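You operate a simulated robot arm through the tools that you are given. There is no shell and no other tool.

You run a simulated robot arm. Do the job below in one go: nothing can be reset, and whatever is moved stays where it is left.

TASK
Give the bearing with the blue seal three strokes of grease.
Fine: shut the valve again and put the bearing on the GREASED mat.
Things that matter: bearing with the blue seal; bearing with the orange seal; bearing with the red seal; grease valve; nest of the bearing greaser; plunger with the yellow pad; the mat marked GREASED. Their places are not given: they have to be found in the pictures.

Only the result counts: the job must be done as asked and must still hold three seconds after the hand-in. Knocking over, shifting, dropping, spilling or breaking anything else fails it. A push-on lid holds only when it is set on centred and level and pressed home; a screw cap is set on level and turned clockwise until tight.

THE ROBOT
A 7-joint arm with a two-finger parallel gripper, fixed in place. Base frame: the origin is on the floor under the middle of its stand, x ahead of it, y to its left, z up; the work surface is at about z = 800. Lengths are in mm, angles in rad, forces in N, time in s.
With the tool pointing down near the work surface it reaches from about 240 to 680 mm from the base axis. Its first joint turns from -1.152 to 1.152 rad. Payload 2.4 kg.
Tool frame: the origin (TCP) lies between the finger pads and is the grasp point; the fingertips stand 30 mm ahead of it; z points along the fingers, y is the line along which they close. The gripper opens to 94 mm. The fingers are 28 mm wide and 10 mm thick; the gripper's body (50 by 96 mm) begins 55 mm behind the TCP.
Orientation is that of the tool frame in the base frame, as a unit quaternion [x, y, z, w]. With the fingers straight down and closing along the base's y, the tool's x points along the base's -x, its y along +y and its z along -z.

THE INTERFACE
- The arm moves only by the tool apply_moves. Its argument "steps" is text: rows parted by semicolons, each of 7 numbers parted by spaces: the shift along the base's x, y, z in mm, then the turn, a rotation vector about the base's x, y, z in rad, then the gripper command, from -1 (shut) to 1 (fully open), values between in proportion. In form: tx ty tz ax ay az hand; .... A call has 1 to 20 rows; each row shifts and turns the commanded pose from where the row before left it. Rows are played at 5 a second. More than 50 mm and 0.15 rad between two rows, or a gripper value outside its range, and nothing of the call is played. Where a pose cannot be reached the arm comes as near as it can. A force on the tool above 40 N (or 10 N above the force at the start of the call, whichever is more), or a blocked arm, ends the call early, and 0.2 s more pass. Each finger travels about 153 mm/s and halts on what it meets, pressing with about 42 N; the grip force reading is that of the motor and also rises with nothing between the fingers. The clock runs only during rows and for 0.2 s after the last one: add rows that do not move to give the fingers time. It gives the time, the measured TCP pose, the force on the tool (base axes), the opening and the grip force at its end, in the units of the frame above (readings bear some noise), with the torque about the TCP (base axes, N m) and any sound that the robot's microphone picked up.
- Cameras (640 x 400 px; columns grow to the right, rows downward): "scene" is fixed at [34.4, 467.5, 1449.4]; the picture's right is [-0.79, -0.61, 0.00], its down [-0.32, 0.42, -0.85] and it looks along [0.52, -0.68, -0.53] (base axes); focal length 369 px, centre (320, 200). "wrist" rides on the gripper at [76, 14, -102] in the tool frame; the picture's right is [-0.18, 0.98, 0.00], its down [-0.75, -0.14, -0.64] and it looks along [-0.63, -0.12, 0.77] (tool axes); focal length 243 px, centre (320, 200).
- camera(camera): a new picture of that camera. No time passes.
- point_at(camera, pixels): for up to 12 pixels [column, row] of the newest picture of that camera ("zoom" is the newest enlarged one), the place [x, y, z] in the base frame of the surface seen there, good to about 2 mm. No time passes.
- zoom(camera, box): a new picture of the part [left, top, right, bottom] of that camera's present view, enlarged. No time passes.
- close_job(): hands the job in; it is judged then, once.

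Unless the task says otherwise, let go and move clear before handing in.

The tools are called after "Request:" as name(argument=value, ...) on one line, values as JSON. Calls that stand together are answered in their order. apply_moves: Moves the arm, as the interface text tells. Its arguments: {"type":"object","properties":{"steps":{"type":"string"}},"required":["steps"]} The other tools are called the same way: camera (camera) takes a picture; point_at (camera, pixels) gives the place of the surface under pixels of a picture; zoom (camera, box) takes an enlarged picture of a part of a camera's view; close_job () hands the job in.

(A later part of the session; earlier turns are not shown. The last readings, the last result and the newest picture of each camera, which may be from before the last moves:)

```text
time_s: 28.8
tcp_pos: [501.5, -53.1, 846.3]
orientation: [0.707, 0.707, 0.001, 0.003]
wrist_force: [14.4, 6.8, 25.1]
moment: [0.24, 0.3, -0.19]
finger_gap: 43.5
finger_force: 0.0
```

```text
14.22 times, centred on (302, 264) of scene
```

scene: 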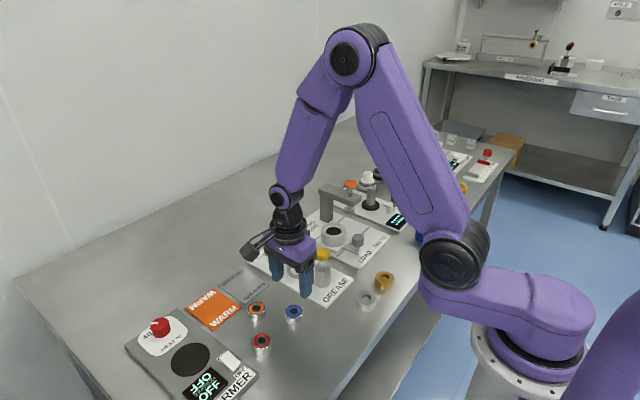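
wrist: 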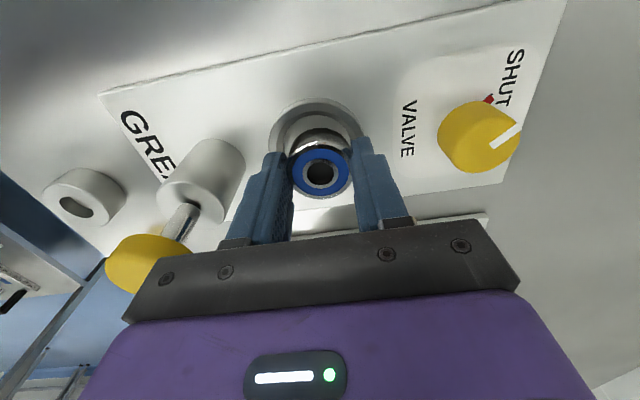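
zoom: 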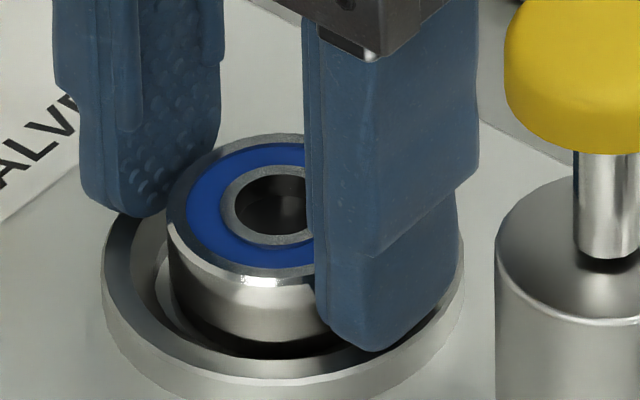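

The tool feels 25 N upward: one fingertip touches the nest's chamfer and blocks the opening at 43.5 mm. I'll raise slightly, keeping the opening, to get clear.

Request:
apply_moves(steps="0 0 1 0 0 0 -0.07; 0 0 1.5 0 0 0 -0.07; 0 0 1.5 0 0 0 -0.07; 0 0 0 0 0 0 -0.07")

Request:
zoom(camera="wrist", box=[240, 100, 400, 200])

Request:
zoom(camera="scene", box=[280, 250, 325, 278])

```text
time_s: 29.8
tcp_pos: [498.3, -55.0, 849.7]
orientation: [0.707, 0.707, -0.001, 0.0]
wrist_force: [-0.2, 0.1, -0.1]
moment: [0.0, 0.0, 0.0]
finger_gap: 43.6
finger_force: 0.1
```

```text
4.00 times, centred on (320, 150) of wrist
```

zoom: 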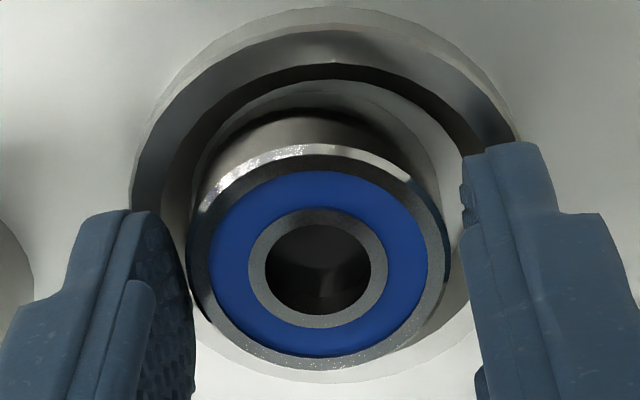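

```text
14.22 times, centred on (302, 264) of scene
```

zoom: 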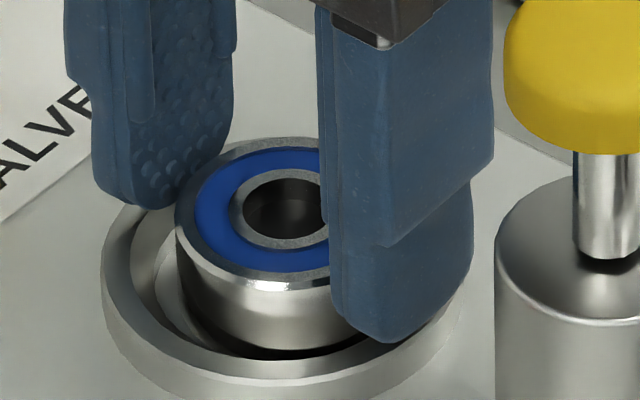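

The force is gone and the bearing sits in the bore. I'll open a bit more and rise straight up, then look at how it is seated.

Request:
apply_moves(steps="0 0 1 0 0 0 0.1; 0 0 2 0 0 0 0.2; 0 0 5 0 0 0 0.2; 0 0 10 0 0 0 0.2; 0 0 15 0 0 0 0.2; 0 0 20 0 0 0 0.2; 0 0 0 0 0 0 0.2")

Request:
camera(camera="wrist")

Request:
zoom(camera="wrist", box=[260, 90, 380, 165])

Request:
zoom(camera="scene", box=[280, 250, 325, 278])

```text
time_s: 31.4
tcp_pos: [498.5, -51.9, 900.6]
orientation: [0.707, 0.707, 0.0, 0.001]
wrist_force: [-0.4, 0.5, 0.5]
moment: [-0.05, 0.0, -0.02]
finger_gap: 56.5
finger_force: 0.0
```

```text
taken
```

wrist: 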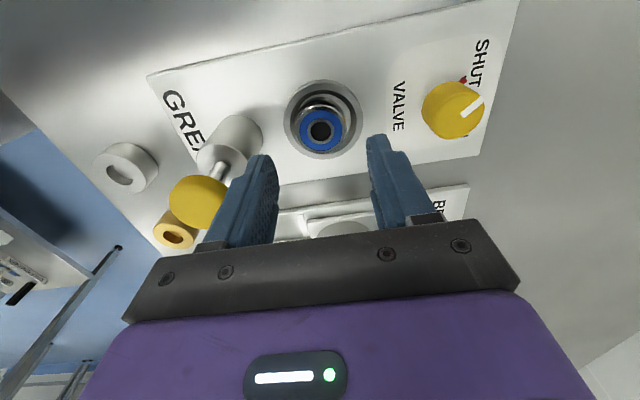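

```text
5.33 times, centred on (320, 128) of wrist
```

zoom: 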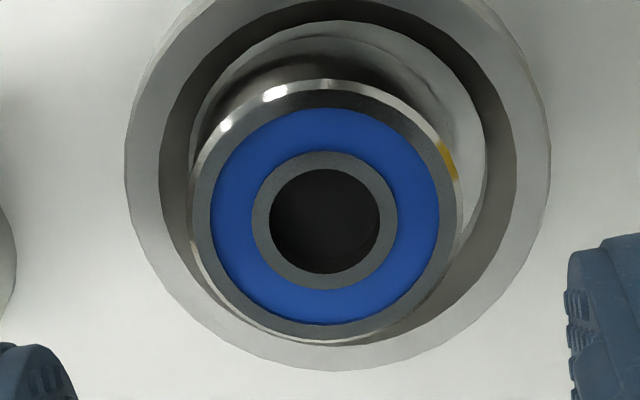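

```text
14.22 times, centred on (302, 264) of scene
```

zoom: 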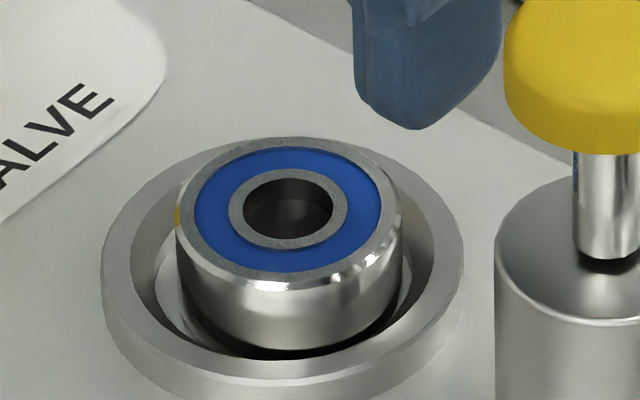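

The bearing stands in the nest bore. I'll check with several points on its top that it is level and fully down.

Request:
point_at(camera="zoom", pixels=[[188, 215], [392, 200], [285, 143], [285, 276], [210, 170], [370, 165], [210, 255], [370, 250], [215, 205], [365, 205], [120, 270], [440, 270]])

Request:
zoom(camera="wrist", box=[260, 90, 380, 165])

Request:
point_at(camera="zoom", pixels=[[202, 220], [450, 220], [325, 98], [325, 330], [230, 130], [420, 130], [230, 300], [420, 300], [140, 180], [535, 180], [330, 355], [220, 60]])

```text
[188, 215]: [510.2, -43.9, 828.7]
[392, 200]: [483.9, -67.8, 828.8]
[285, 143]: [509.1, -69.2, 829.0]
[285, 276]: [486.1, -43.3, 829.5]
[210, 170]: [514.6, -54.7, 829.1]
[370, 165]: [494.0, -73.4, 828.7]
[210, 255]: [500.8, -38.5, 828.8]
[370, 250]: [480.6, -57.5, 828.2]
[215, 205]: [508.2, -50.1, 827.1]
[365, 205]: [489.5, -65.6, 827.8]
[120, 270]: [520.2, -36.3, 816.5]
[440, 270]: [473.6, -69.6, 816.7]
```

```text
5.33 times, centred on (320, 128) of wrist
```

zoom: 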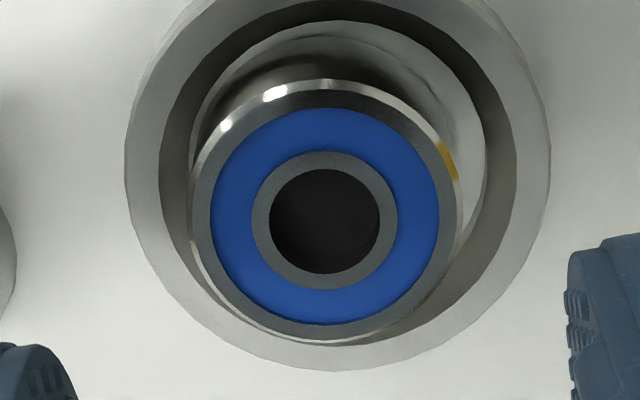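

```text
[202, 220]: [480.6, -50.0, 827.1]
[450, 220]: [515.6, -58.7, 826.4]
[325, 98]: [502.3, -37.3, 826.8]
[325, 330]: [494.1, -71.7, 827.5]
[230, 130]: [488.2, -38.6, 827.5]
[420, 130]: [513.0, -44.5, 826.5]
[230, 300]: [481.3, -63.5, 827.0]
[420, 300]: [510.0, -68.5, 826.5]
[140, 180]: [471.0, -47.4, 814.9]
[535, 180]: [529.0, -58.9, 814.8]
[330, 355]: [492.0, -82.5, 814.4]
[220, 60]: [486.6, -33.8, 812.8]
```

The bearing is level and seated (top ≈827 all round). Next, the valve: I'll rise, turn the hand back +90° and move over the knob at about (588,-53.5).

Request:
apply_moves(steps="0 0 15 0 0 0 0.2; 8.2 0 2 0 0 0.1428 0.2; 8.2 0 2 0 0 0.1428 0.2; 8.2 0 0 0 0 0.1428 0.2; 8.2 0 0 0 0 0.1428 0.2; 8.2 0 0 0 0 0.1428 0.2; 8.2 0 0 0 0 0.1428 0.2; 8.2 0 0 0 0 0.1428 0.2; 8.2 0 0 0 0 0.1428 0.2; 8.2 0 0 0 0 0.1428 0.2; 8.2 0 0 0 0 0.1428 0.2; 8.2 0 0 0 0 0.1428 0.2; 0 0 0 0 0 0 0.2; 0 0 0 0 0 0 0.2")

Request:
camera(camera="wrist")

Request:
zoom(camera="wrist", box=[260, 80, 380, 155])

```text
time_s: 34.4
tcp_pos: [590.0, -52.6, 920.9]
orientation: [0.0, 1.0, 0.0, 0.0]
wrist_force: [0.0, -0.1, -0.3]
moment: [0.0, -0.01, -0.04]
finger_gap: 56.3
finger_force: 0.1
```

```text
taken
```

wrist: 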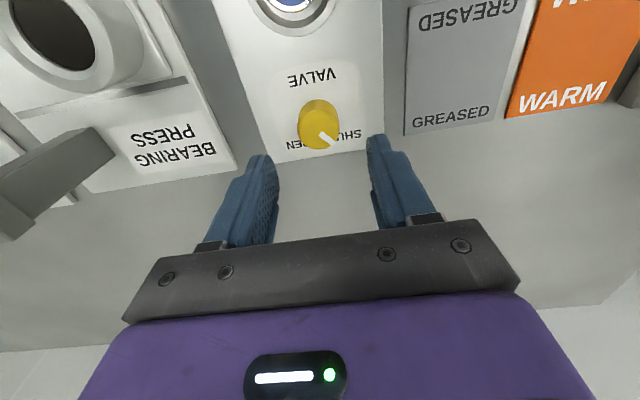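

```text
5.33 times, centred on (320, 118) of wrist
```

zoom: 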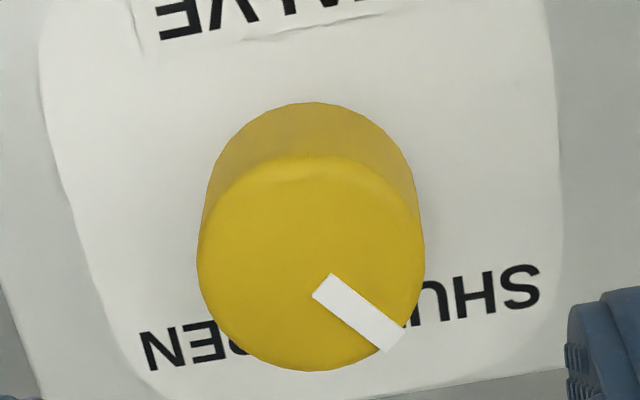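

The knob is just ahead of and slightly left of the TCP (centre ≈(318,129)). I'll measure the knob's top and pointer here, and also the tall bracket at left (60,170) to stay clear of it.

Request:
point_at(camera="zoom", pixels=[[205, 260], [417, 260], [310, 168], [290, 362], [235, 190], [390, 195], [235, 335], [320, 290], [390, 335], [360, 265], [500, 290], [190, 348]])

Request:
point_at(camera="wrist", pixels=[[60, 170], [100, 145], [110, 155], [15, 195], [10, 230]])

```text
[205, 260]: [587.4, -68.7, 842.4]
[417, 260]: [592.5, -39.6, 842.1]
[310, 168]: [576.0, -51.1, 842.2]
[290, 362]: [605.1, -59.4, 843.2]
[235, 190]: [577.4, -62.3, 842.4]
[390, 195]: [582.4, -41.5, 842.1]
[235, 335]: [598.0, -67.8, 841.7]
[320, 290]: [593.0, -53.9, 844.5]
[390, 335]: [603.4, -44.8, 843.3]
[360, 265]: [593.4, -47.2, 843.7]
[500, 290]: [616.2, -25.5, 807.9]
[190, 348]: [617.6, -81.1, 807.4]
```

```text
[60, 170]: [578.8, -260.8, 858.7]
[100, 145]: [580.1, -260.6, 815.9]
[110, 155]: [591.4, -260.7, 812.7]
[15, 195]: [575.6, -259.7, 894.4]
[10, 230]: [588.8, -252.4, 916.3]
```

The knob centre is ≈(590.4,-54.6), top 842.3; the bracket is far away (y -260). I'll shift (+1,-1.7), descend to TCP 856 (tips 16 mm below the knob's top) and check before closing.

Request:
apply_moves(steps="1 -1.7 -15 0 0 0 0.2; 0 0 -20 0 0 0 0.2; 0 0 -18 0 0 0 0.2; 0 0 -8 0 0 0 0.2; 0 0 -4 0 0 0 0.2; 0 0 0 0 0 0 0.2")

Request:
camera(camera="wrist")

Request:
zoom(camera="scene", box=[230, 210, 326, 270])

```text
time_s: 35.8
tcp_pos: [589.6, -54.6, 856.8]
orientation: [0.0, 1.0, -0.001, 0.0]
wrist_force: [0.5, 0.1, 0.0]
moment: [-0.03, 0.03, -0.02]
finger_gap: 56.2
finger_force: 0.1
```

```text
taken
```

wrist: 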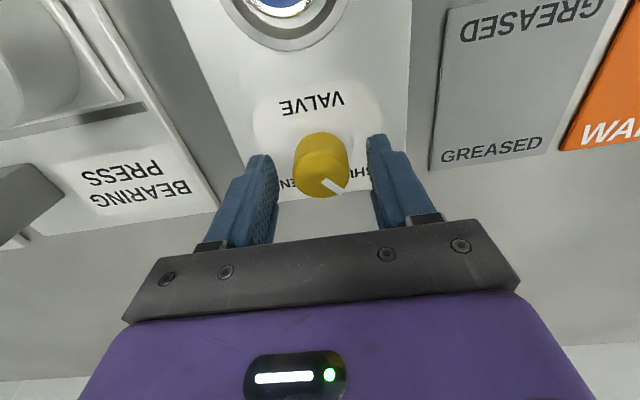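

```text
6.67 times, centred on (278, 240) of scene
```

zoom: 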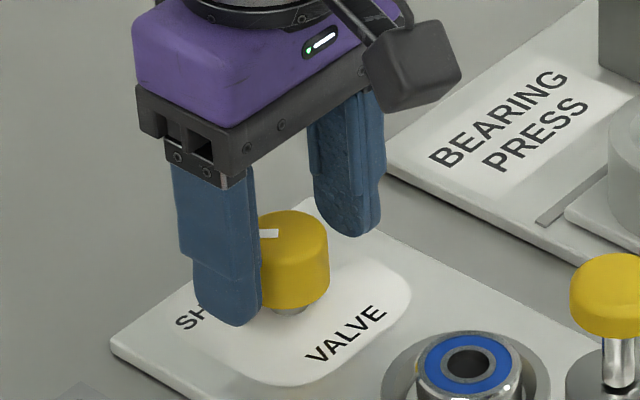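

The knob (321,173) is centred between the open fingers. Closing on it.

Request:
apply_moves(steps="0 0 0 0 0 0 0; 0 0 0 0 0 0 -0.3; 0 0 0 0 0 0 -1; 0 0 0 0 0 0 -1; 0 0 0 0 0 0 -1")

Request:
zoom(camera="wrist", box=[240, 120, 400, 220])

```text
time_s: 37.0
tcp_pos: [590.5, -55.3, 857.2]
orientation: [0.0, 1.0, 0.0, 0.0]
wrist_force: [0.3, 1.3, -0.6]
moment: [0.27, -0.08, 0.01]
finger_gap: 33.7
finger_force: 45.0
```

```text
4.00 times, centred on (320, 170) of wrist
```

zoom: 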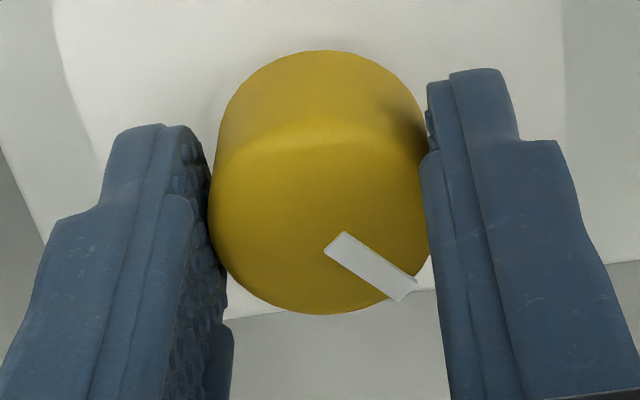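

Knob gripped (gap 33.7, 45 N). I'll turn it clockwise (negative z) by about 0.7 rad in small rows and watch the forces and pointer.

Request:
apply_moves(steps="0 0 0 0 0 -0.08 -1; 0 0 0 0 0 -0.1 -1; 0 0 0 0 0 -0.1 -1; 0 0 0 0 0 -0.1 -1; 0 0 0 0 0 -0.1 -1; 0 0 0 0 0 -0.1 -1; 0 0 0 0 0 -0.1 -1; 0 0 0 0 0 0 -1")

Request:
camera(camera="wrist")

Request:
zoom(camera="scene", box=[230, 210, 326, 270])

```text
time_s: 38.8
tcp_pos: [590.0, -53.8, 856.9]
orientation: [0.333, 0.943, 0.001, -0.001]
wrist_force: [-3.4, 13.0, -8.4]
moment: [0.26, -0.66, -0.01]
finger_gap: 33.5
finger_force: 44.9
```

```text
taken
```

wrist: 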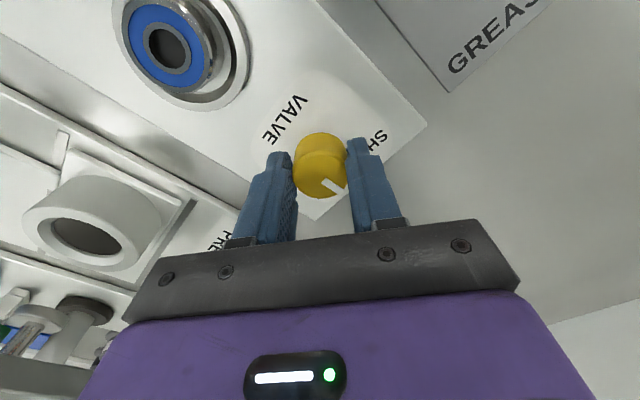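

```text
6.67 times, centred on (278, 240) of scene
```

zoom: 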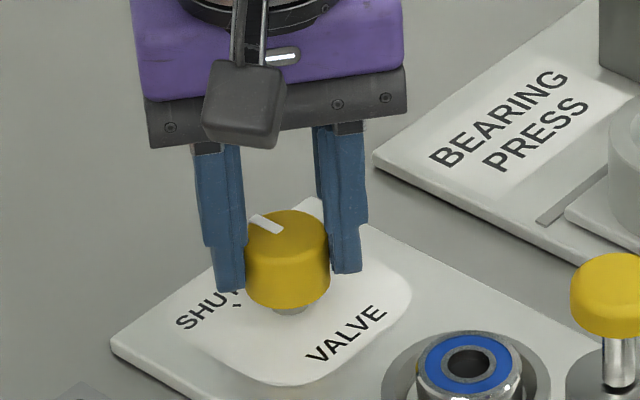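

The knob turns with the hand (the pointer moved with the fingers); side force is 13 N. I'll continue another 0.6 rad with a slight +y relief.

Request:
apply_moves(steps="0 0.3 0 0 0 -0.1 -1; 0 0.2 0 0 0 -0.1 -1; 0 0 0 0 0 -0.1 -1; 0 0 0 0 0 -0.1 -1; 0 0 0 0 0 -0.1 -1; 0 0 0 0 0 -0.1 -1; 0 0 0 0 0 0 -1")

Request:
camera(camera="wrist")

Request:
zoom(camera="scene", box=[230, 210, 326, 270])

```text
time_s: 40.4
tcp_pos: [590.9, -52.1, 855.6]
orientation: [0.597, 0.802, 0.001, 0.001]
wrist_force: [0.6, 19.5, 5.2]
moment: [0.5, 0.37, 0.01]
finger_gap: 33.8
finger_force: 44.6
```

```text
taken
```

wrist: 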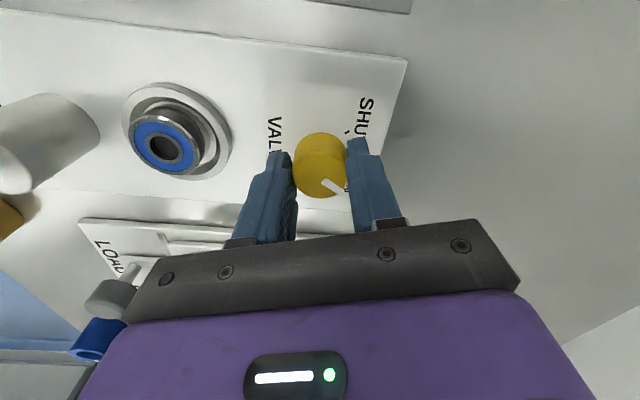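

```text
6.67 times, centred on (278, 240) of scene
```

zoom: 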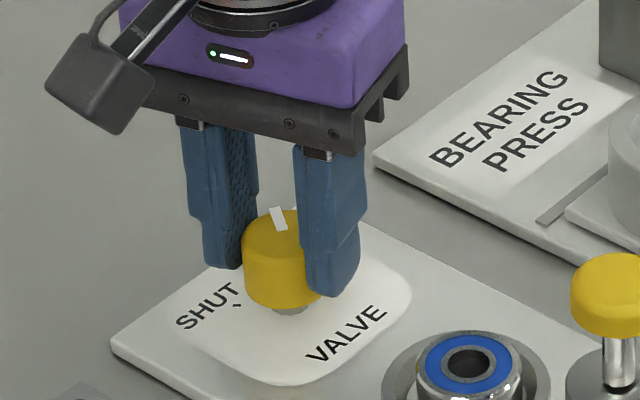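

The knob has turned about 73°, with no stop felt yet (moment z≈0). I'll continue by another 0.27 rad toward OPEN and watch the moment.

Request:
apply_moves(steps="0 0.2 0 0 0 -0.09 -1; 0 0.2 0 0 0 -0.09 -1; 0 0 0 0 0 -0.09 -1; 0 0 0 0 0 0 -1")

Request:
camera(camera="wrist")

Request:
zoom(camera="scene", box=[230, 210, 326, 270])

```text
time_s: 41.4
tcp_pos: [591.7, -55.6, 857.6]
orientation: [0.701, 0.713, 0.001, 0.003]
wrist_force: [16.9, 6.2, -2.6]
moment: [-0.77, -0.13, 0.12]
finger_gap: 33.3
finger_force: 44.6
```

```text
taken
```

wrist: 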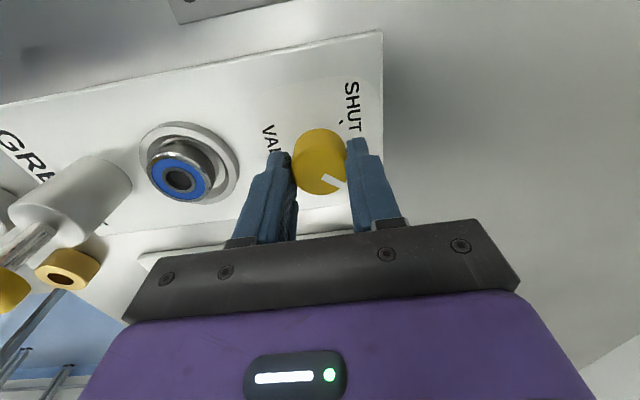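

```text
6.67 times, centred on (278, 240) of scene
```

zoom: 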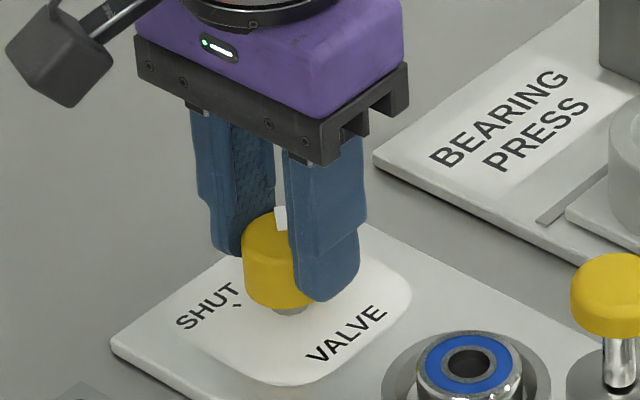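

The hand has turned about 89°, with slight torque (0.12 N m) now. I'll release the knob, rise and check the pointer against the OPEN mark.

Request:
apply_moves(steps="0 0 0 0 0 0 -0.2; 0 0 0 0 0 0 0; 0 0 0 0 0 0 0.2; 0 0 0 0 0 0 0.2; 0 0 10 0 0 0 0.2; 0 0 20 0 0 0 0.2; 0 0 25 0 0 0 0.2; 0 0 20 0 0 0 0.2; 0 0 0 0 0 0 0.2")

Request:
camera(camera="wrist")

Request:
zoom(camera="wrist", box=[260, 70, 380, 145])

Request:
zoom(camera="scene", box=[230, 220, 326, 280])

```text
time_s: 43.4
tcp_pos: [589.8, -52.8, 931.3]
orientation: [0.7, 0.715, 0.001, 0.0]
wrist_force: [-0.5, 0.5, 1.0]
moment: [0.0, -0.01, 0.0]
finger_gap: 56.4
finger_force: 0.0
```

```text
taken
```

wrist: 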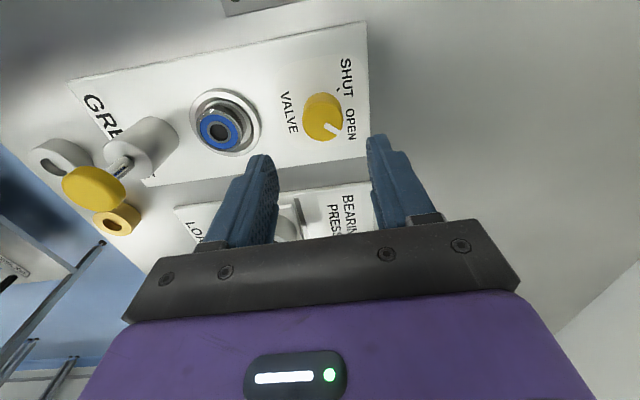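

```text
5.33 times, centred on (320, 108) of wrist
```

zoom: 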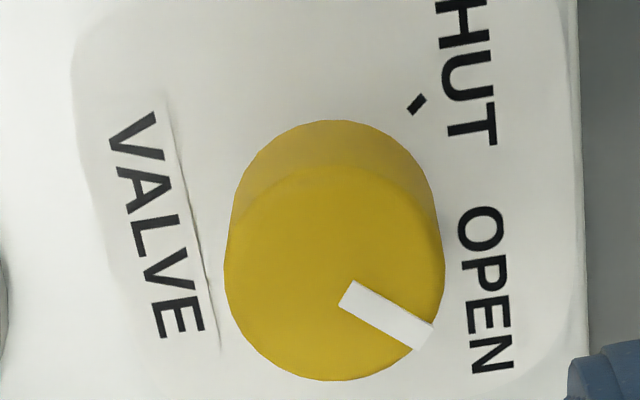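

```text
6.67 times, centred on (278, 250) of scene
```

zoom: 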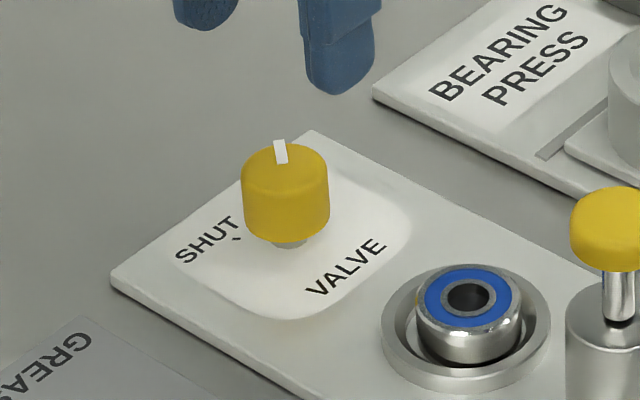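

The pointer now aims toward OPEN (zoom 345,293 → 428,335) and the SHUT tick is uncovered at (417,104). I'll measure the pointer and tick angles.

Request:
point_at(camera="zoom", pixels=[[345, 293], [425, 338], [232, 270], [438, 270], [333, 172], [320, 372], [412, 110], [421, 98], [485, 225], [492, 355], [490, 130], [455, 15]])

Request:
zoom(camera="scene", box=[250, 230, 290, 262])

```text
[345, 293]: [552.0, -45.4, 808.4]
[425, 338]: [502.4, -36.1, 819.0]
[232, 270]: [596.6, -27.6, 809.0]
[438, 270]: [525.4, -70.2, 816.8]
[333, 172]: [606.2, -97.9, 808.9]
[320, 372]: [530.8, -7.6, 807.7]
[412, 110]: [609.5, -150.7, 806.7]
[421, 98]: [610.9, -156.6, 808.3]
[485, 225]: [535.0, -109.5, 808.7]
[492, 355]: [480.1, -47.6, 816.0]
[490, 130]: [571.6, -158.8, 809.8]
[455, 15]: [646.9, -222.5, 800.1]
```

```text
12.50 times, centred on (270, 246) of scene
```

zoom: 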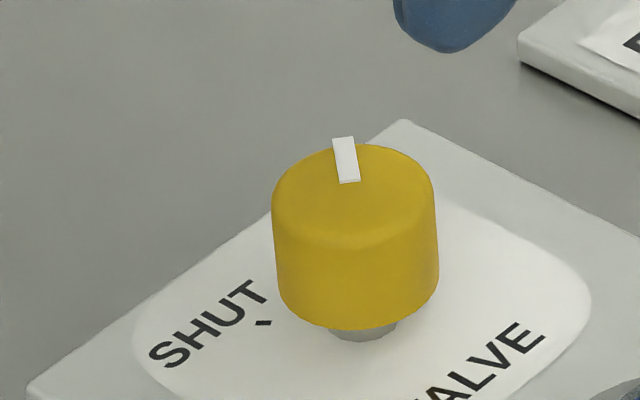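

Those points referred to the scene zoom, not the wrist one; I'll repeat the wrist zoom and measure again.

Request:
zoom(camera="wrist", box=[260, 70, 380, 145])

Request:
point_at(camera="zoom", pixels=[[347, 295], [422, 335], [232, 270], [438, 270], [333, 172], [325, 372], [412, 110], [421, 98], [485, 225], [492, 355], [490, 130], [360, 300]])

```text
5.33 times, centred on (320, 108) of wrist
```

zoom: 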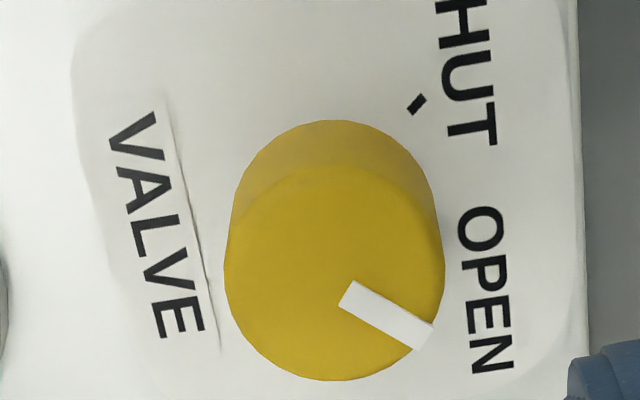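

```text
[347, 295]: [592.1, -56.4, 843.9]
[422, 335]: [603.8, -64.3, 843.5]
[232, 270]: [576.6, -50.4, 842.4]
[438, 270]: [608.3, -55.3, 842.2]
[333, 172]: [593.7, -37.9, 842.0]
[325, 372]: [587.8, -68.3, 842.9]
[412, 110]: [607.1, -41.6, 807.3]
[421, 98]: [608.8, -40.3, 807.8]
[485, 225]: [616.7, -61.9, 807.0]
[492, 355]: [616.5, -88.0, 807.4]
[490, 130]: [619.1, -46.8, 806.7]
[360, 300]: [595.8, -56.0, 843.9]
```

The knob centre is ≈(591.3,-53.2); the pointer sits near -38…-42°, aligned with the middle of OPEN (≈-41°), mirrored from SHUT — the valve is open at its stop. Next I go above the plunger pad (~424,-52.5) with the fingers shut.

Request:
apply_moves(steps="0 0 30 0 0 0 -0.5; -20 0 5 0 0 0 -1; -40 0 0 0 0 0 -1; -40 0 0 0 0 0 -1; -40 0 0 0 0 0 -1; -20 0 0 0 0 0 -1; -6 0 0 0 0 0 -1; 0 0 0 0 0 0 -1; 0 0 0 0 0 0 -1")

Request:
camera(camera="wrist")

Request:
zoom(camera="scene", box=[260, 200, 388, 280])

```text
time_s: 45.4
tcp_pos: [424.5, -53.6, 966.4]
orientation: [0.7, 0.714, 0.0, 0.0]
wrist_force: [-1.2, 0.3, 0.6]
moment: [0.02, 0.03, 0.0]
finger_gap: 0.2
finger_force: 33.3
```

```text
taken
```

wrist: 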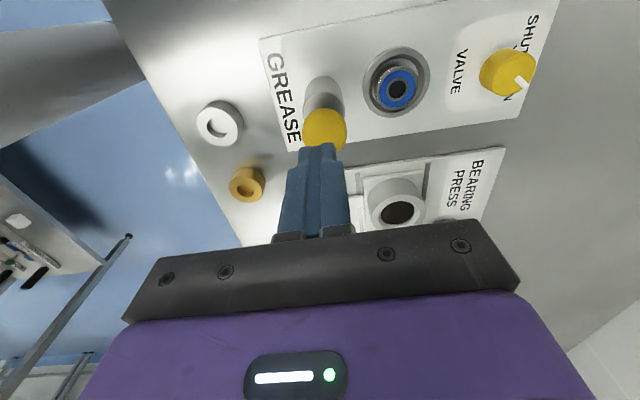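

```text
5.00 times, centred on (324, 240) of scene
```

zoom: 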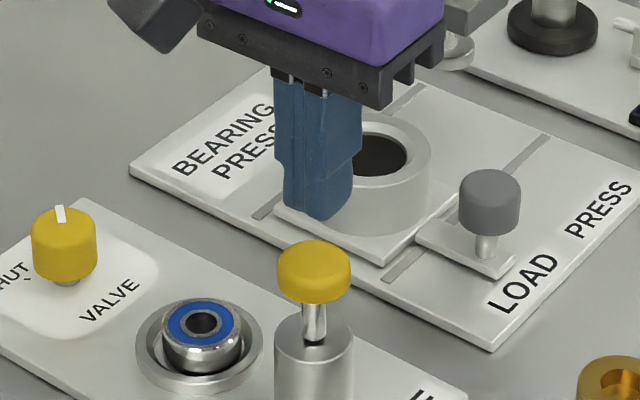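

The pad appears slightly right of the fingertips (col ≈325 vs 320). I'll zoom and measure it.

Request:
zoom(camera="wrist", box=[280, 70, 376, 160])

Request:
point_at(camera="zoom", pixels=[[300, 230], [320, 220], [340, 230], [300, 260], [340, 260], [280, 250], [360, 250], [300, 290]])

```text
4.44 times, centred on (328, 115) of wrist
```

zoom: 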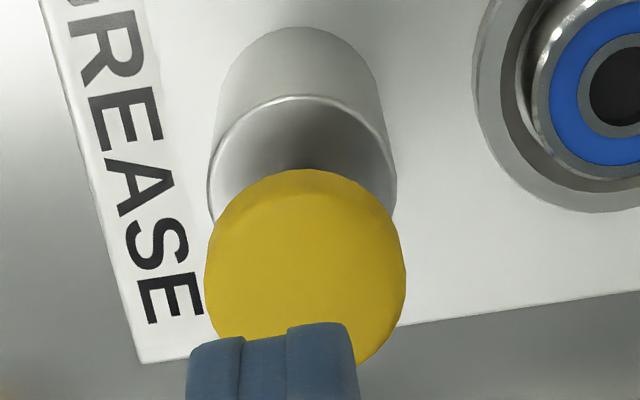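

```text
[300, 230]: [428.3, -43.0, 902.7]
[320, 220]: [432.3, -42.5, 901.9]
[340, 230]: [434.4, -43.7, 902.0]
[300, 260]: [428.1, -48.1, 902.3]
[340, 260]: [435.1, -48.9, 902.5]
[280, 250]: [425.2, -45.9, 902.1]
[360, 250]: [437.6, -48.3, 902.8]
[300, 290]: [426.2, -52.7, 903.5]
```

The pad's centre is ≈(427.3,-52.5), top ≈903.5. I'll shift (+2.8,+0.7), lower to just above the pad and then begin pressing slowly, watching the force and the microphone.

Request:
apply_moves(steps="2.8 0.7 -10 0 0 0 -1; 0 0 -12 0 0 0 -1; 0 0 -6 0 0 0 -1; 0 0 -3 0 0 0 -1; 0 0 -3 0 0 0 -1; 0 0 -3 0 0 0 -1; 0 0 -3 0 0 0 -1; 0 0 0 0 0 0 -1")

Request:
zoom(camera="scene", box=[280, 210, 376, 290])

```text
time_s: 47.2
tcp_pos: [425.3, -53.3, 924.6]
orientation: [0.7, 0.715, 0.0, -0.001]
wrist_force: [0.8, -1.8, 1.7]
moment: [-0.02, -0.01, -0.05]
finger_gap: 0.0
finger_force: 33.2
```

```text
5.00 times, centred on (328, 250) of scene
```

zoom: 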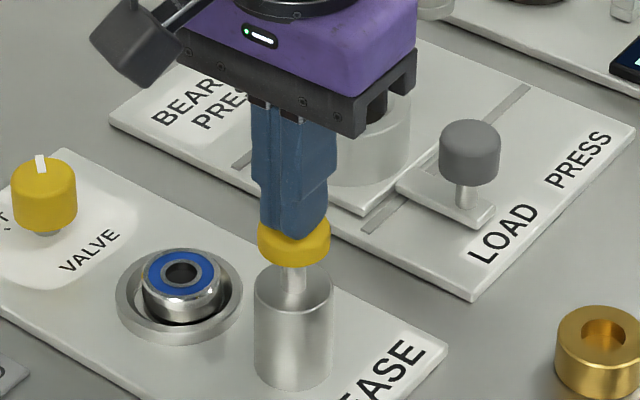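

The fingers are on the pad and it is moving down with little force (~2 N). I'll press on in small steps until its bottom stop or a sound.

Request:
apply_moves(steps="0 0 -3 0 0 0 -1; 0 0 -3 0 0 0 -1; 0 0 -3 0 0 0 -1; 0 0 0 0 0 0 -1")

Request:
zoom(camera="scene", box=[280, 210, 376, 290])

```text
time_s: 48.2
tcp_pos: [426.6, -53.3, 916.2]
orientation: [0.7, 0.714, 0.0, 0.0]
wrist_force: [0.9, 0.6, 2.2]
moment: [0.02, -0.01, -0.01]
finger_gap: 0.1
finger_force: 32.7
```

```text
5.00 times, centred on (328, 250) of scene
```

zoom: 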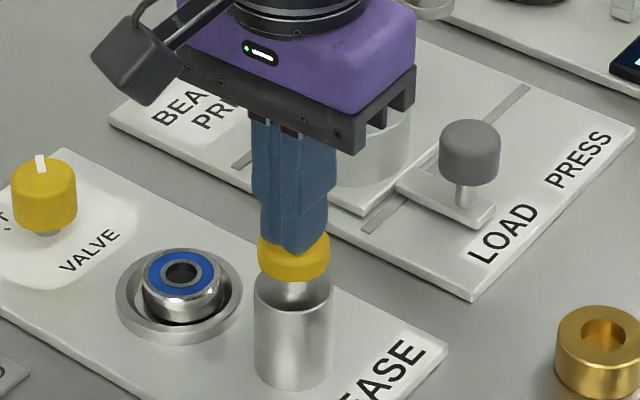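

Pressed about 18 mm, force 2.2 N; some rod is still visible. Pressing on.

Request:
apply_moves(steps="0 0 -2 0 0 0 -1; 0 0 -2 0 0 0 -1; 0 0 -2 0 0 0 -1; 0 0 -2 0 0 0 -1; 0 0 0 0 0 0 -1")

Request:
zoom(camera="scene", box=[280, 210, 376, 290])

```text
time_s: 49.2
tcp_pos: [426.6, -53.5, 912.3]
orientation: [0.7, 0.715, 0.001, 0.001]
wrist_force: [-5.3, 1.3, 15.1]
moment: [0.11, 0.22, -0.05]
finger_gap: 0.5
finger_force: 32.8
heard: click
stopped in row 4: the force on the tool passed its limit at 48 N (the readings are from after the stop); the commanded pose is now the measured one
```

```text
5.00 times, centred on (328, 250) of scene
```

zoom: 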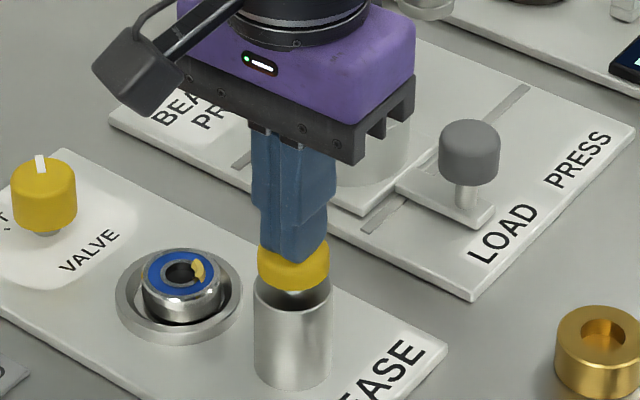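

A click was heard, the stop was met, and a first blob of grease shows on the bearing at zoom (198,268). I'll raise fully so the plunger returns.

Request:
apply_moves(steps="0 0 4 0 0 0 -1; 0 0 6 0 0 0 -1; 0 0 8 0 0 0 -1; 0 0 8 0 0 0 -1; 0 0 6 0 0 0 -1; 0 0 0 0 0 0 -1; 0 0 0 0 0 0 -1")

Request:
zoom(camera="scene", box=[280, 210, 376, 290])

```text
time_s: 50.8
tcp_pos: [428.2, -53.5, 944.6]
orientation: [0.7, 0.715, 0.0, 0.0]
wrist_force: [-0.7, 0.0, 0.8]
moment: [0.01, 0.0, 0.0]
finger_gap: 0.1
finger_force: 33.3
```

```text
5.00 times, centred on (328, 250) of scene
```

zoom: 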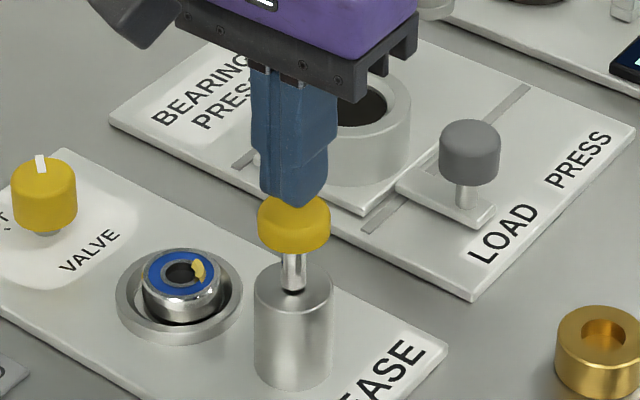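

The pad has returned to full height and one grease blob is visible. Second stroke now.

Request:
apply_moves(steps="0 0 -5 0 0 0 -1; 0 0 -6 0 0 0 -1; 0 0 -5 0 0 0 -1; 0 0 -4 0 0 0 -1; 0 0 -4 0 0 0 -1; 0 0 -3 0 0 0 -1; 0 0 -2 0 0 0 -1; 0 0 -2 0 0 0 -1; 0 0 -1.5 0 0 0 -1; 0 0 -1.5 0 0 0 -1; 0 0 -1 0 0 0 -1")

Request:
zoom(camera="scene", box=[280, 210, 376, 290])

```text
time_s: 52.9
tcp_pos: [427.7, -53.2, 911.4]
orientation: [0.699, 0.715, -0.001, 0.0]
wrist_force: [-5.5, 0.3, 16.1]
moment: [0.05, 0.17, -0.05]
finger_gap: 0.0
finger_force: 32.9
heard: click
stopped in row 10: the force on the tool passed its limit at 46 N (the readings are from after the stop); the commanded pose is now the measured one
```

```text
5.00 times, centred on (328, 250) of scene
```

zoom: 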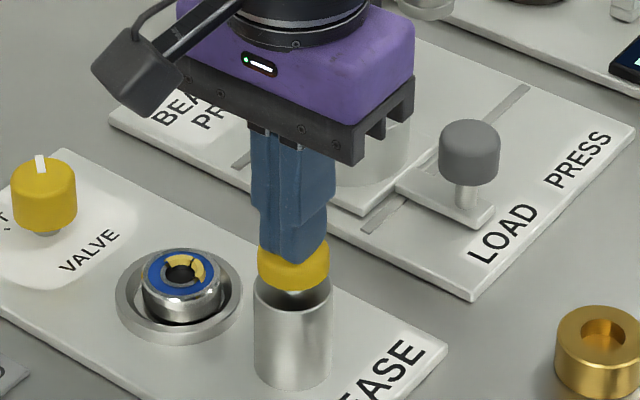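

The second click was heard and there is more grease on the bearing. Raising fully again.

Request:
apply_moves(steps="0 0 4 0 0 0 -1; 0 0 6 0 0 0 -1; 0 0 8 0 0 0 -1; 0 0 8 0 0 0 -1; 0 0 6 0 0 0 -1; 0 0 0 0 0 0 -1; 0 0 0 0 0 0 -1")

Request:
zoom(camera="scene", box=[280, 210, 376, 290])

```text
time_s: 54.5
tcp_pos: [426.8, -52.4, 943.9]
orientation: [0.699, 0.715, 0.0, 0.0]
wrist_force: [0.2, 0.1, 0.3]
moment: [-0.01, 0.0, 0.02]
finger_gap: 0.1
finger_force: 32.7
```

```text
5.00 times, centred on (328, 250) of scene
```

zoom: 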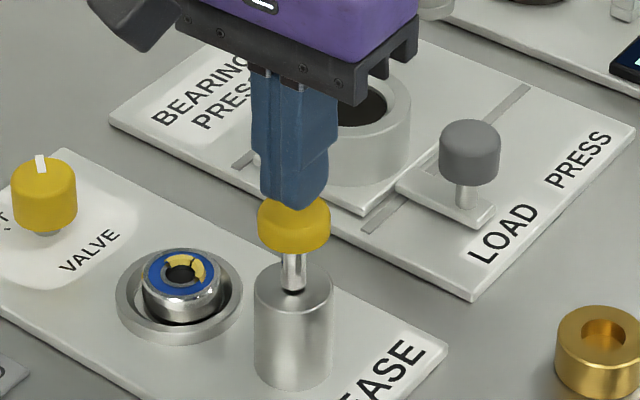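

The plunger is back up and two grease segments show on the bearing. Third and last stroke.

Request:
apply_moves(steps="0 0 -5 0 0 0 -1; 0 0 -6 0 0 0 -1; 0 0 -5 0 0 0 -1; 0 0 -4 0 0 0 -1; 0 0 -4 0 0 0 -1; 0 0 -3 0 0 0 -1; 0 0 -2 0 0 0 -1; 0 0 -2 0 0 0 -1; 0 0 -1.5 0 0 0 -1; 0 0 -1.5 0 0 0 -1; 0 0 -1 0 0 0 -1")

Request:
zoom(camera="scene", box=[280, 210, 376, 290])

```text
time_s: 56.7
tcp_pos: [427.6, -53.4, 912.7]
orientation: [0.7, 0.714, 0.001, 0.002]
wrist_force: [-5.3, 1.2, 15.4]
moment: [0.15, 0.21, 0.0]
finger_gap: 0.0
finger_force: 32.9
heard: click
stopped in row 10: the force on the tool passed its limit at 47 N (the readings are from after the stop); the commanded pose is now the measured one
```

```text
5.00 times, centred on (328, 250) of scene
```

zoom: 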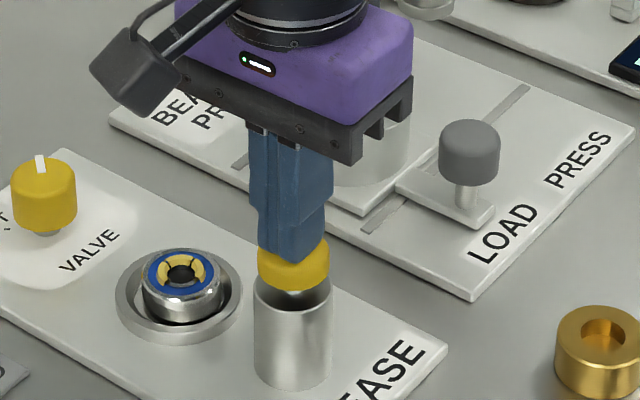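

The third click came and three grease segments are on the bearing. I'll raise clear of the plunger and go back over the valve knob to shut it.

Request:
apply_moves(steps="0 0 4 0 0 0 -1; 0 0 6 0 0 0 -1; 0 0 10 0 0 0 -1; 0 0 15 0 0 0 -1; 0 0 18 0 0 0 -1; 20 0 0 0 0 0 -1; 40 0 0 0 0 0 -1; 40 0 0 0 0 0 -0.5; 40 0 0 0 0 0 0; 20 0 0 0 0 0 0.2; 3.5 0 -10 0 0 0 0.2; 0 0 -20 0 0 0 0.2; 0 0 0 0 0 0 0.2; 0 0 0 0 0 0 0.2")

Request:
camera(camera="wrist")

Request:
zoom(camera="wrist", box=[260, 70, 380, 145])

Request:
point_at(camera="zoom", pixels=[[232, 270], [438, 270], [333, 175], [325, 370], [270, 200], [400, 210], [250, 330], [390, 360]])

```text
time_s: 59.7
tcp_pos: [590.0, -52.5, 934.7]
orientation: [0.7, 0.714, 0.002, 0.002]
wrist_force: [0.0, 0.0, 0.4]
moment: [-0.01, -0.01, -0.04]
finger_gap: 56.4
finger_force: 0.1
```

```text
taken
```

wrist: 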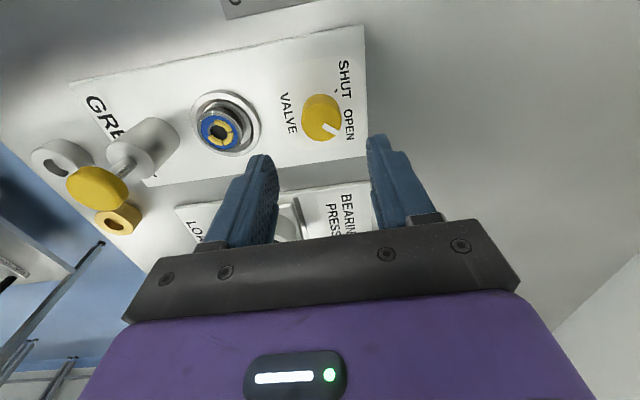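

```text
5.33 times, centred on (320, 108) of wrist
```

zoom: 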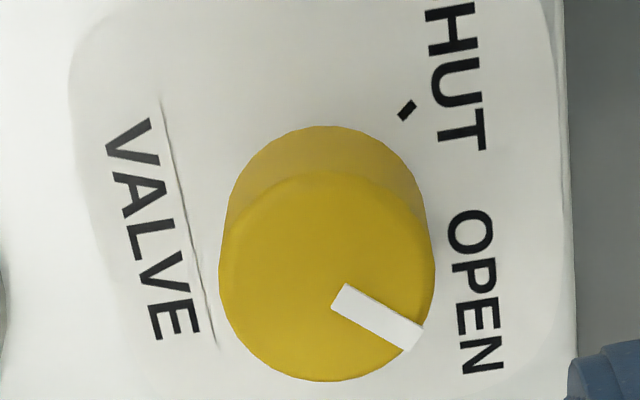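

```text
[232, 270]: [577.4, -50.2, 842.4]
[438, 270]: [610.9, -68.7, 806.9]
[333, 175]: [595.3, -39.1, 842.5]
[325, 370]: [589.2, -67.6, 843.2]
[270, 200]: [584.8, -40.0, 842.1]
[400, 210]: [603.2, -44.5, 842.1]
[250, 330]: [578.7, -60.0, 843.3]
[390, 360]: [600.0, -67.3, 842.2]
```

The knob is centred about (+0.8,-1.2) mm from the TCP; the pointer still shows OPEN. I'll correct, lower to TCP ≈856.5 and grip it.

Request:
apply_moves(steps="0.8 -1.2 -15 0 0 0 0.2; 0 0 -25 0 0 0 0.2; 0 0 -20 0 0 0 0.2; 0 0 -12 0 0 0 0.2; 0 0 -6.2 0 0 0 0.2; 0 0 0 0 0 0 0.2; 0 0 0 0 0 0 0; 0 0 0 0 0 0 -0.3; 0 0 0 0 0 0 -1; 0 0 0 0 0 0 -1; 0 0 0 0 0 0 -1")

Request:
zoom(camera="wrist", box=[240, 120, 400, 220])

```text
time_s: 62.1
tcp_pos: [591.2, -54.3, 855.0]
orientation: [0.7, 0.714, 0.002, 0.001]
wrist_force: [3.1, 0.2, -3.2]
moment: [-0.06, 0.46, 0.01]
finger_gap: 33.1
finger_force: 44.8
```

```text
4.00 times, centred on (320, 170) of wrist
```

zoom: 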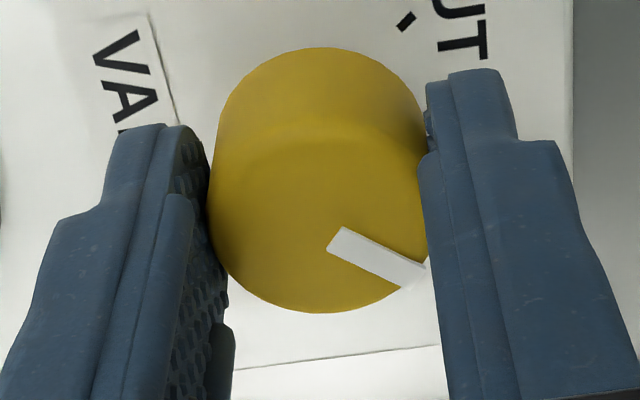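

Gripped (33.1 mm, 45 N). Now turning counter-clockwise (+z) back toward SHUT, about 0.75 rad first.

Request:
apply_moves(steps="0 0 0 0 0 0.08 -1; 0 0 0 0 0 0.1 -1; 0 0 0 0 0 0.1 -1; 0 0 0 0 0 0.1 -1; 0 0 0 0 0 0.1 -1; 0 0 0 0 0 0.1 -1; 0 0 0 0 0 0.1 -1; 0 0 0 0 0 0 -1")

Request:
camera(camera="wrist")

```text
time_s: 63.9
tcp_pos: [590.7, -53.4, 856.4]
orientation: [0.422, 0.907, 0.001, 0.0]
wrist_force: [-16.3, 2.0, 12.0]
moment: [-0.4, 0.66, 0.0]
finger_gap: 33.0
finger_force: 45.1
```

```text
taken
```

wrist: 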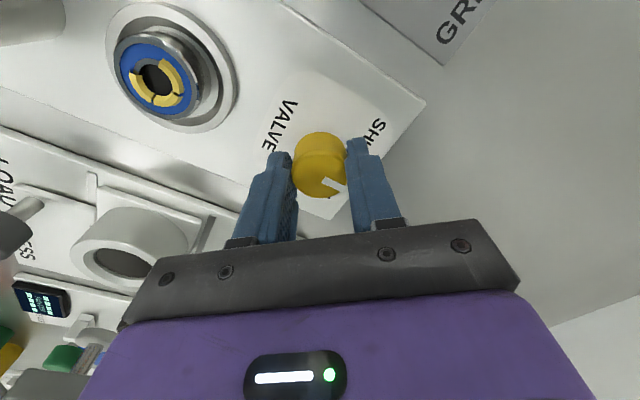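

Turned about 39° so far; a side force of -16 N in x. I'll continue with slight -x relief toward the SHUT stop.

Request:
apply_moves(steps="-0.4 0 0.2 0 0 0.09 -1; -0.3 0 0.2 0 0 0.09 -1; 0 0 0 0 0 0.09 -1; 0 0 0 0 0 0.09 -1; 0 0 0 0 0 0.09 -1; 0 0 0 0 0 0.09 -1; 0 0 0 0 0 0 -1")

Request:
camera(camera="wrist")

Request:
zoom(camera="scene", box=[230, 210, 326, 270])

```text
time_s: 65.5
tcp_pos: [590.4, -53.5, 856.1]
orientation: [0.165, 0.986, 0.002, -0.002]
wrist_force: [-13.2, -4.4, -13.5]
moment: [-0.68, 0.16, 0.01]
finger_gap: 33.0
finger_force: 45.8
```

```text
taken
```

wrist: 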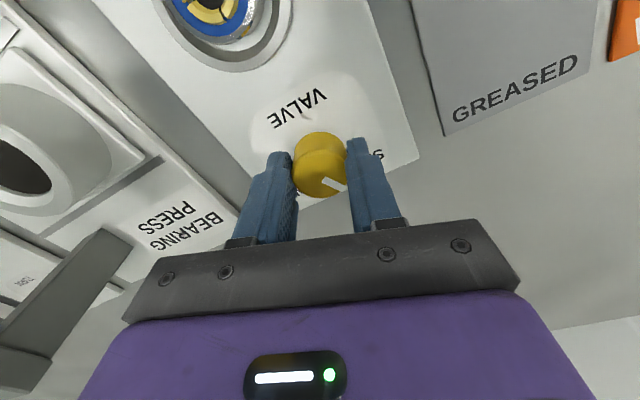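

```text
6.67 times, centred on (278, 240) of scene
```

zoom: 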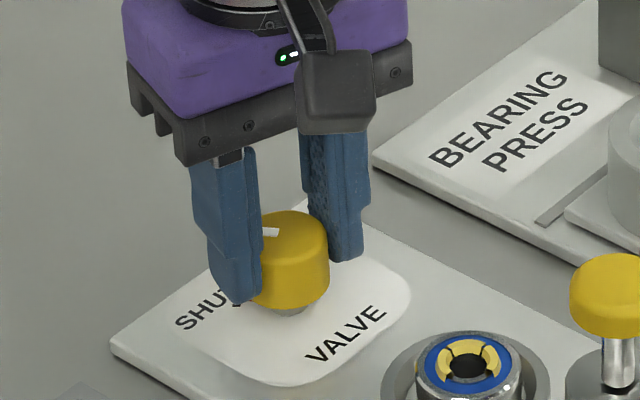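

Turned about 70° now. I'll continue about 0.25 rad more until the SHUT stop is felt.

Request:
apply_moves(steps="-0.3 0 0 0 0 0.07 -1; 0 0 0 0 0 0.07 -1; 0 0 0 0 0 0.07 -1; 0 0 0 0 0 0.05 -1; 0 0 0 0 0 0 -1")

Request:
zoom(camera="wrist", box=[240, 120, 400, 220])

Request:
zoom(camera="scene", box=[230, 210, 326, 270])

```text
time_s: 66.7
tcp_pos: [590.4, -54.3, 855.5]
orientation: [0.035, 0.999, 0.002, 0.0]
wrist_force: [-9.1, -9.2, -16.4]
moment: [-0.67, 0.13, -0.49]
finger_gap: 33.5
finger_force: 45.0
```

```text
4.00 times, centred on (320, 170) of wrist
```

zoom: 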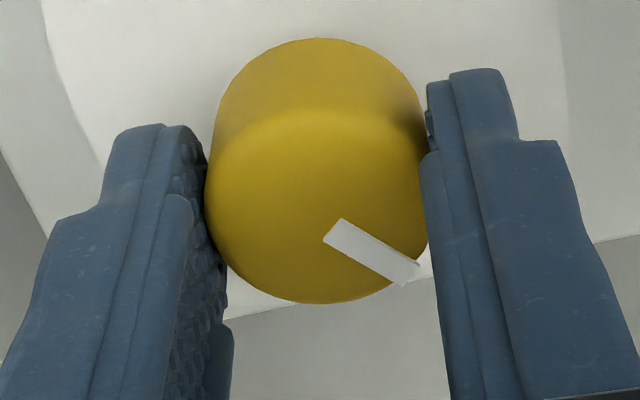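

```text
6.67 times, centred on (278, 240) of scene
```

zoom: 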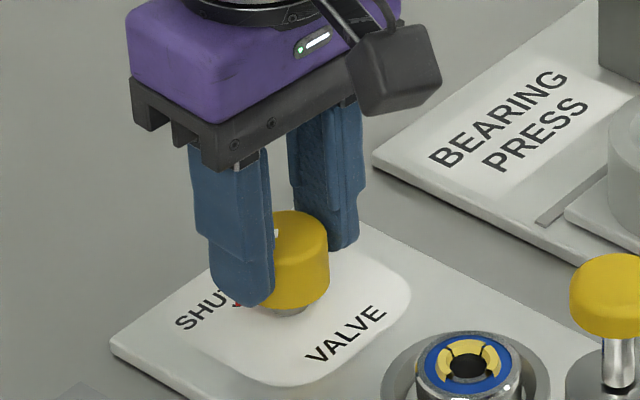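

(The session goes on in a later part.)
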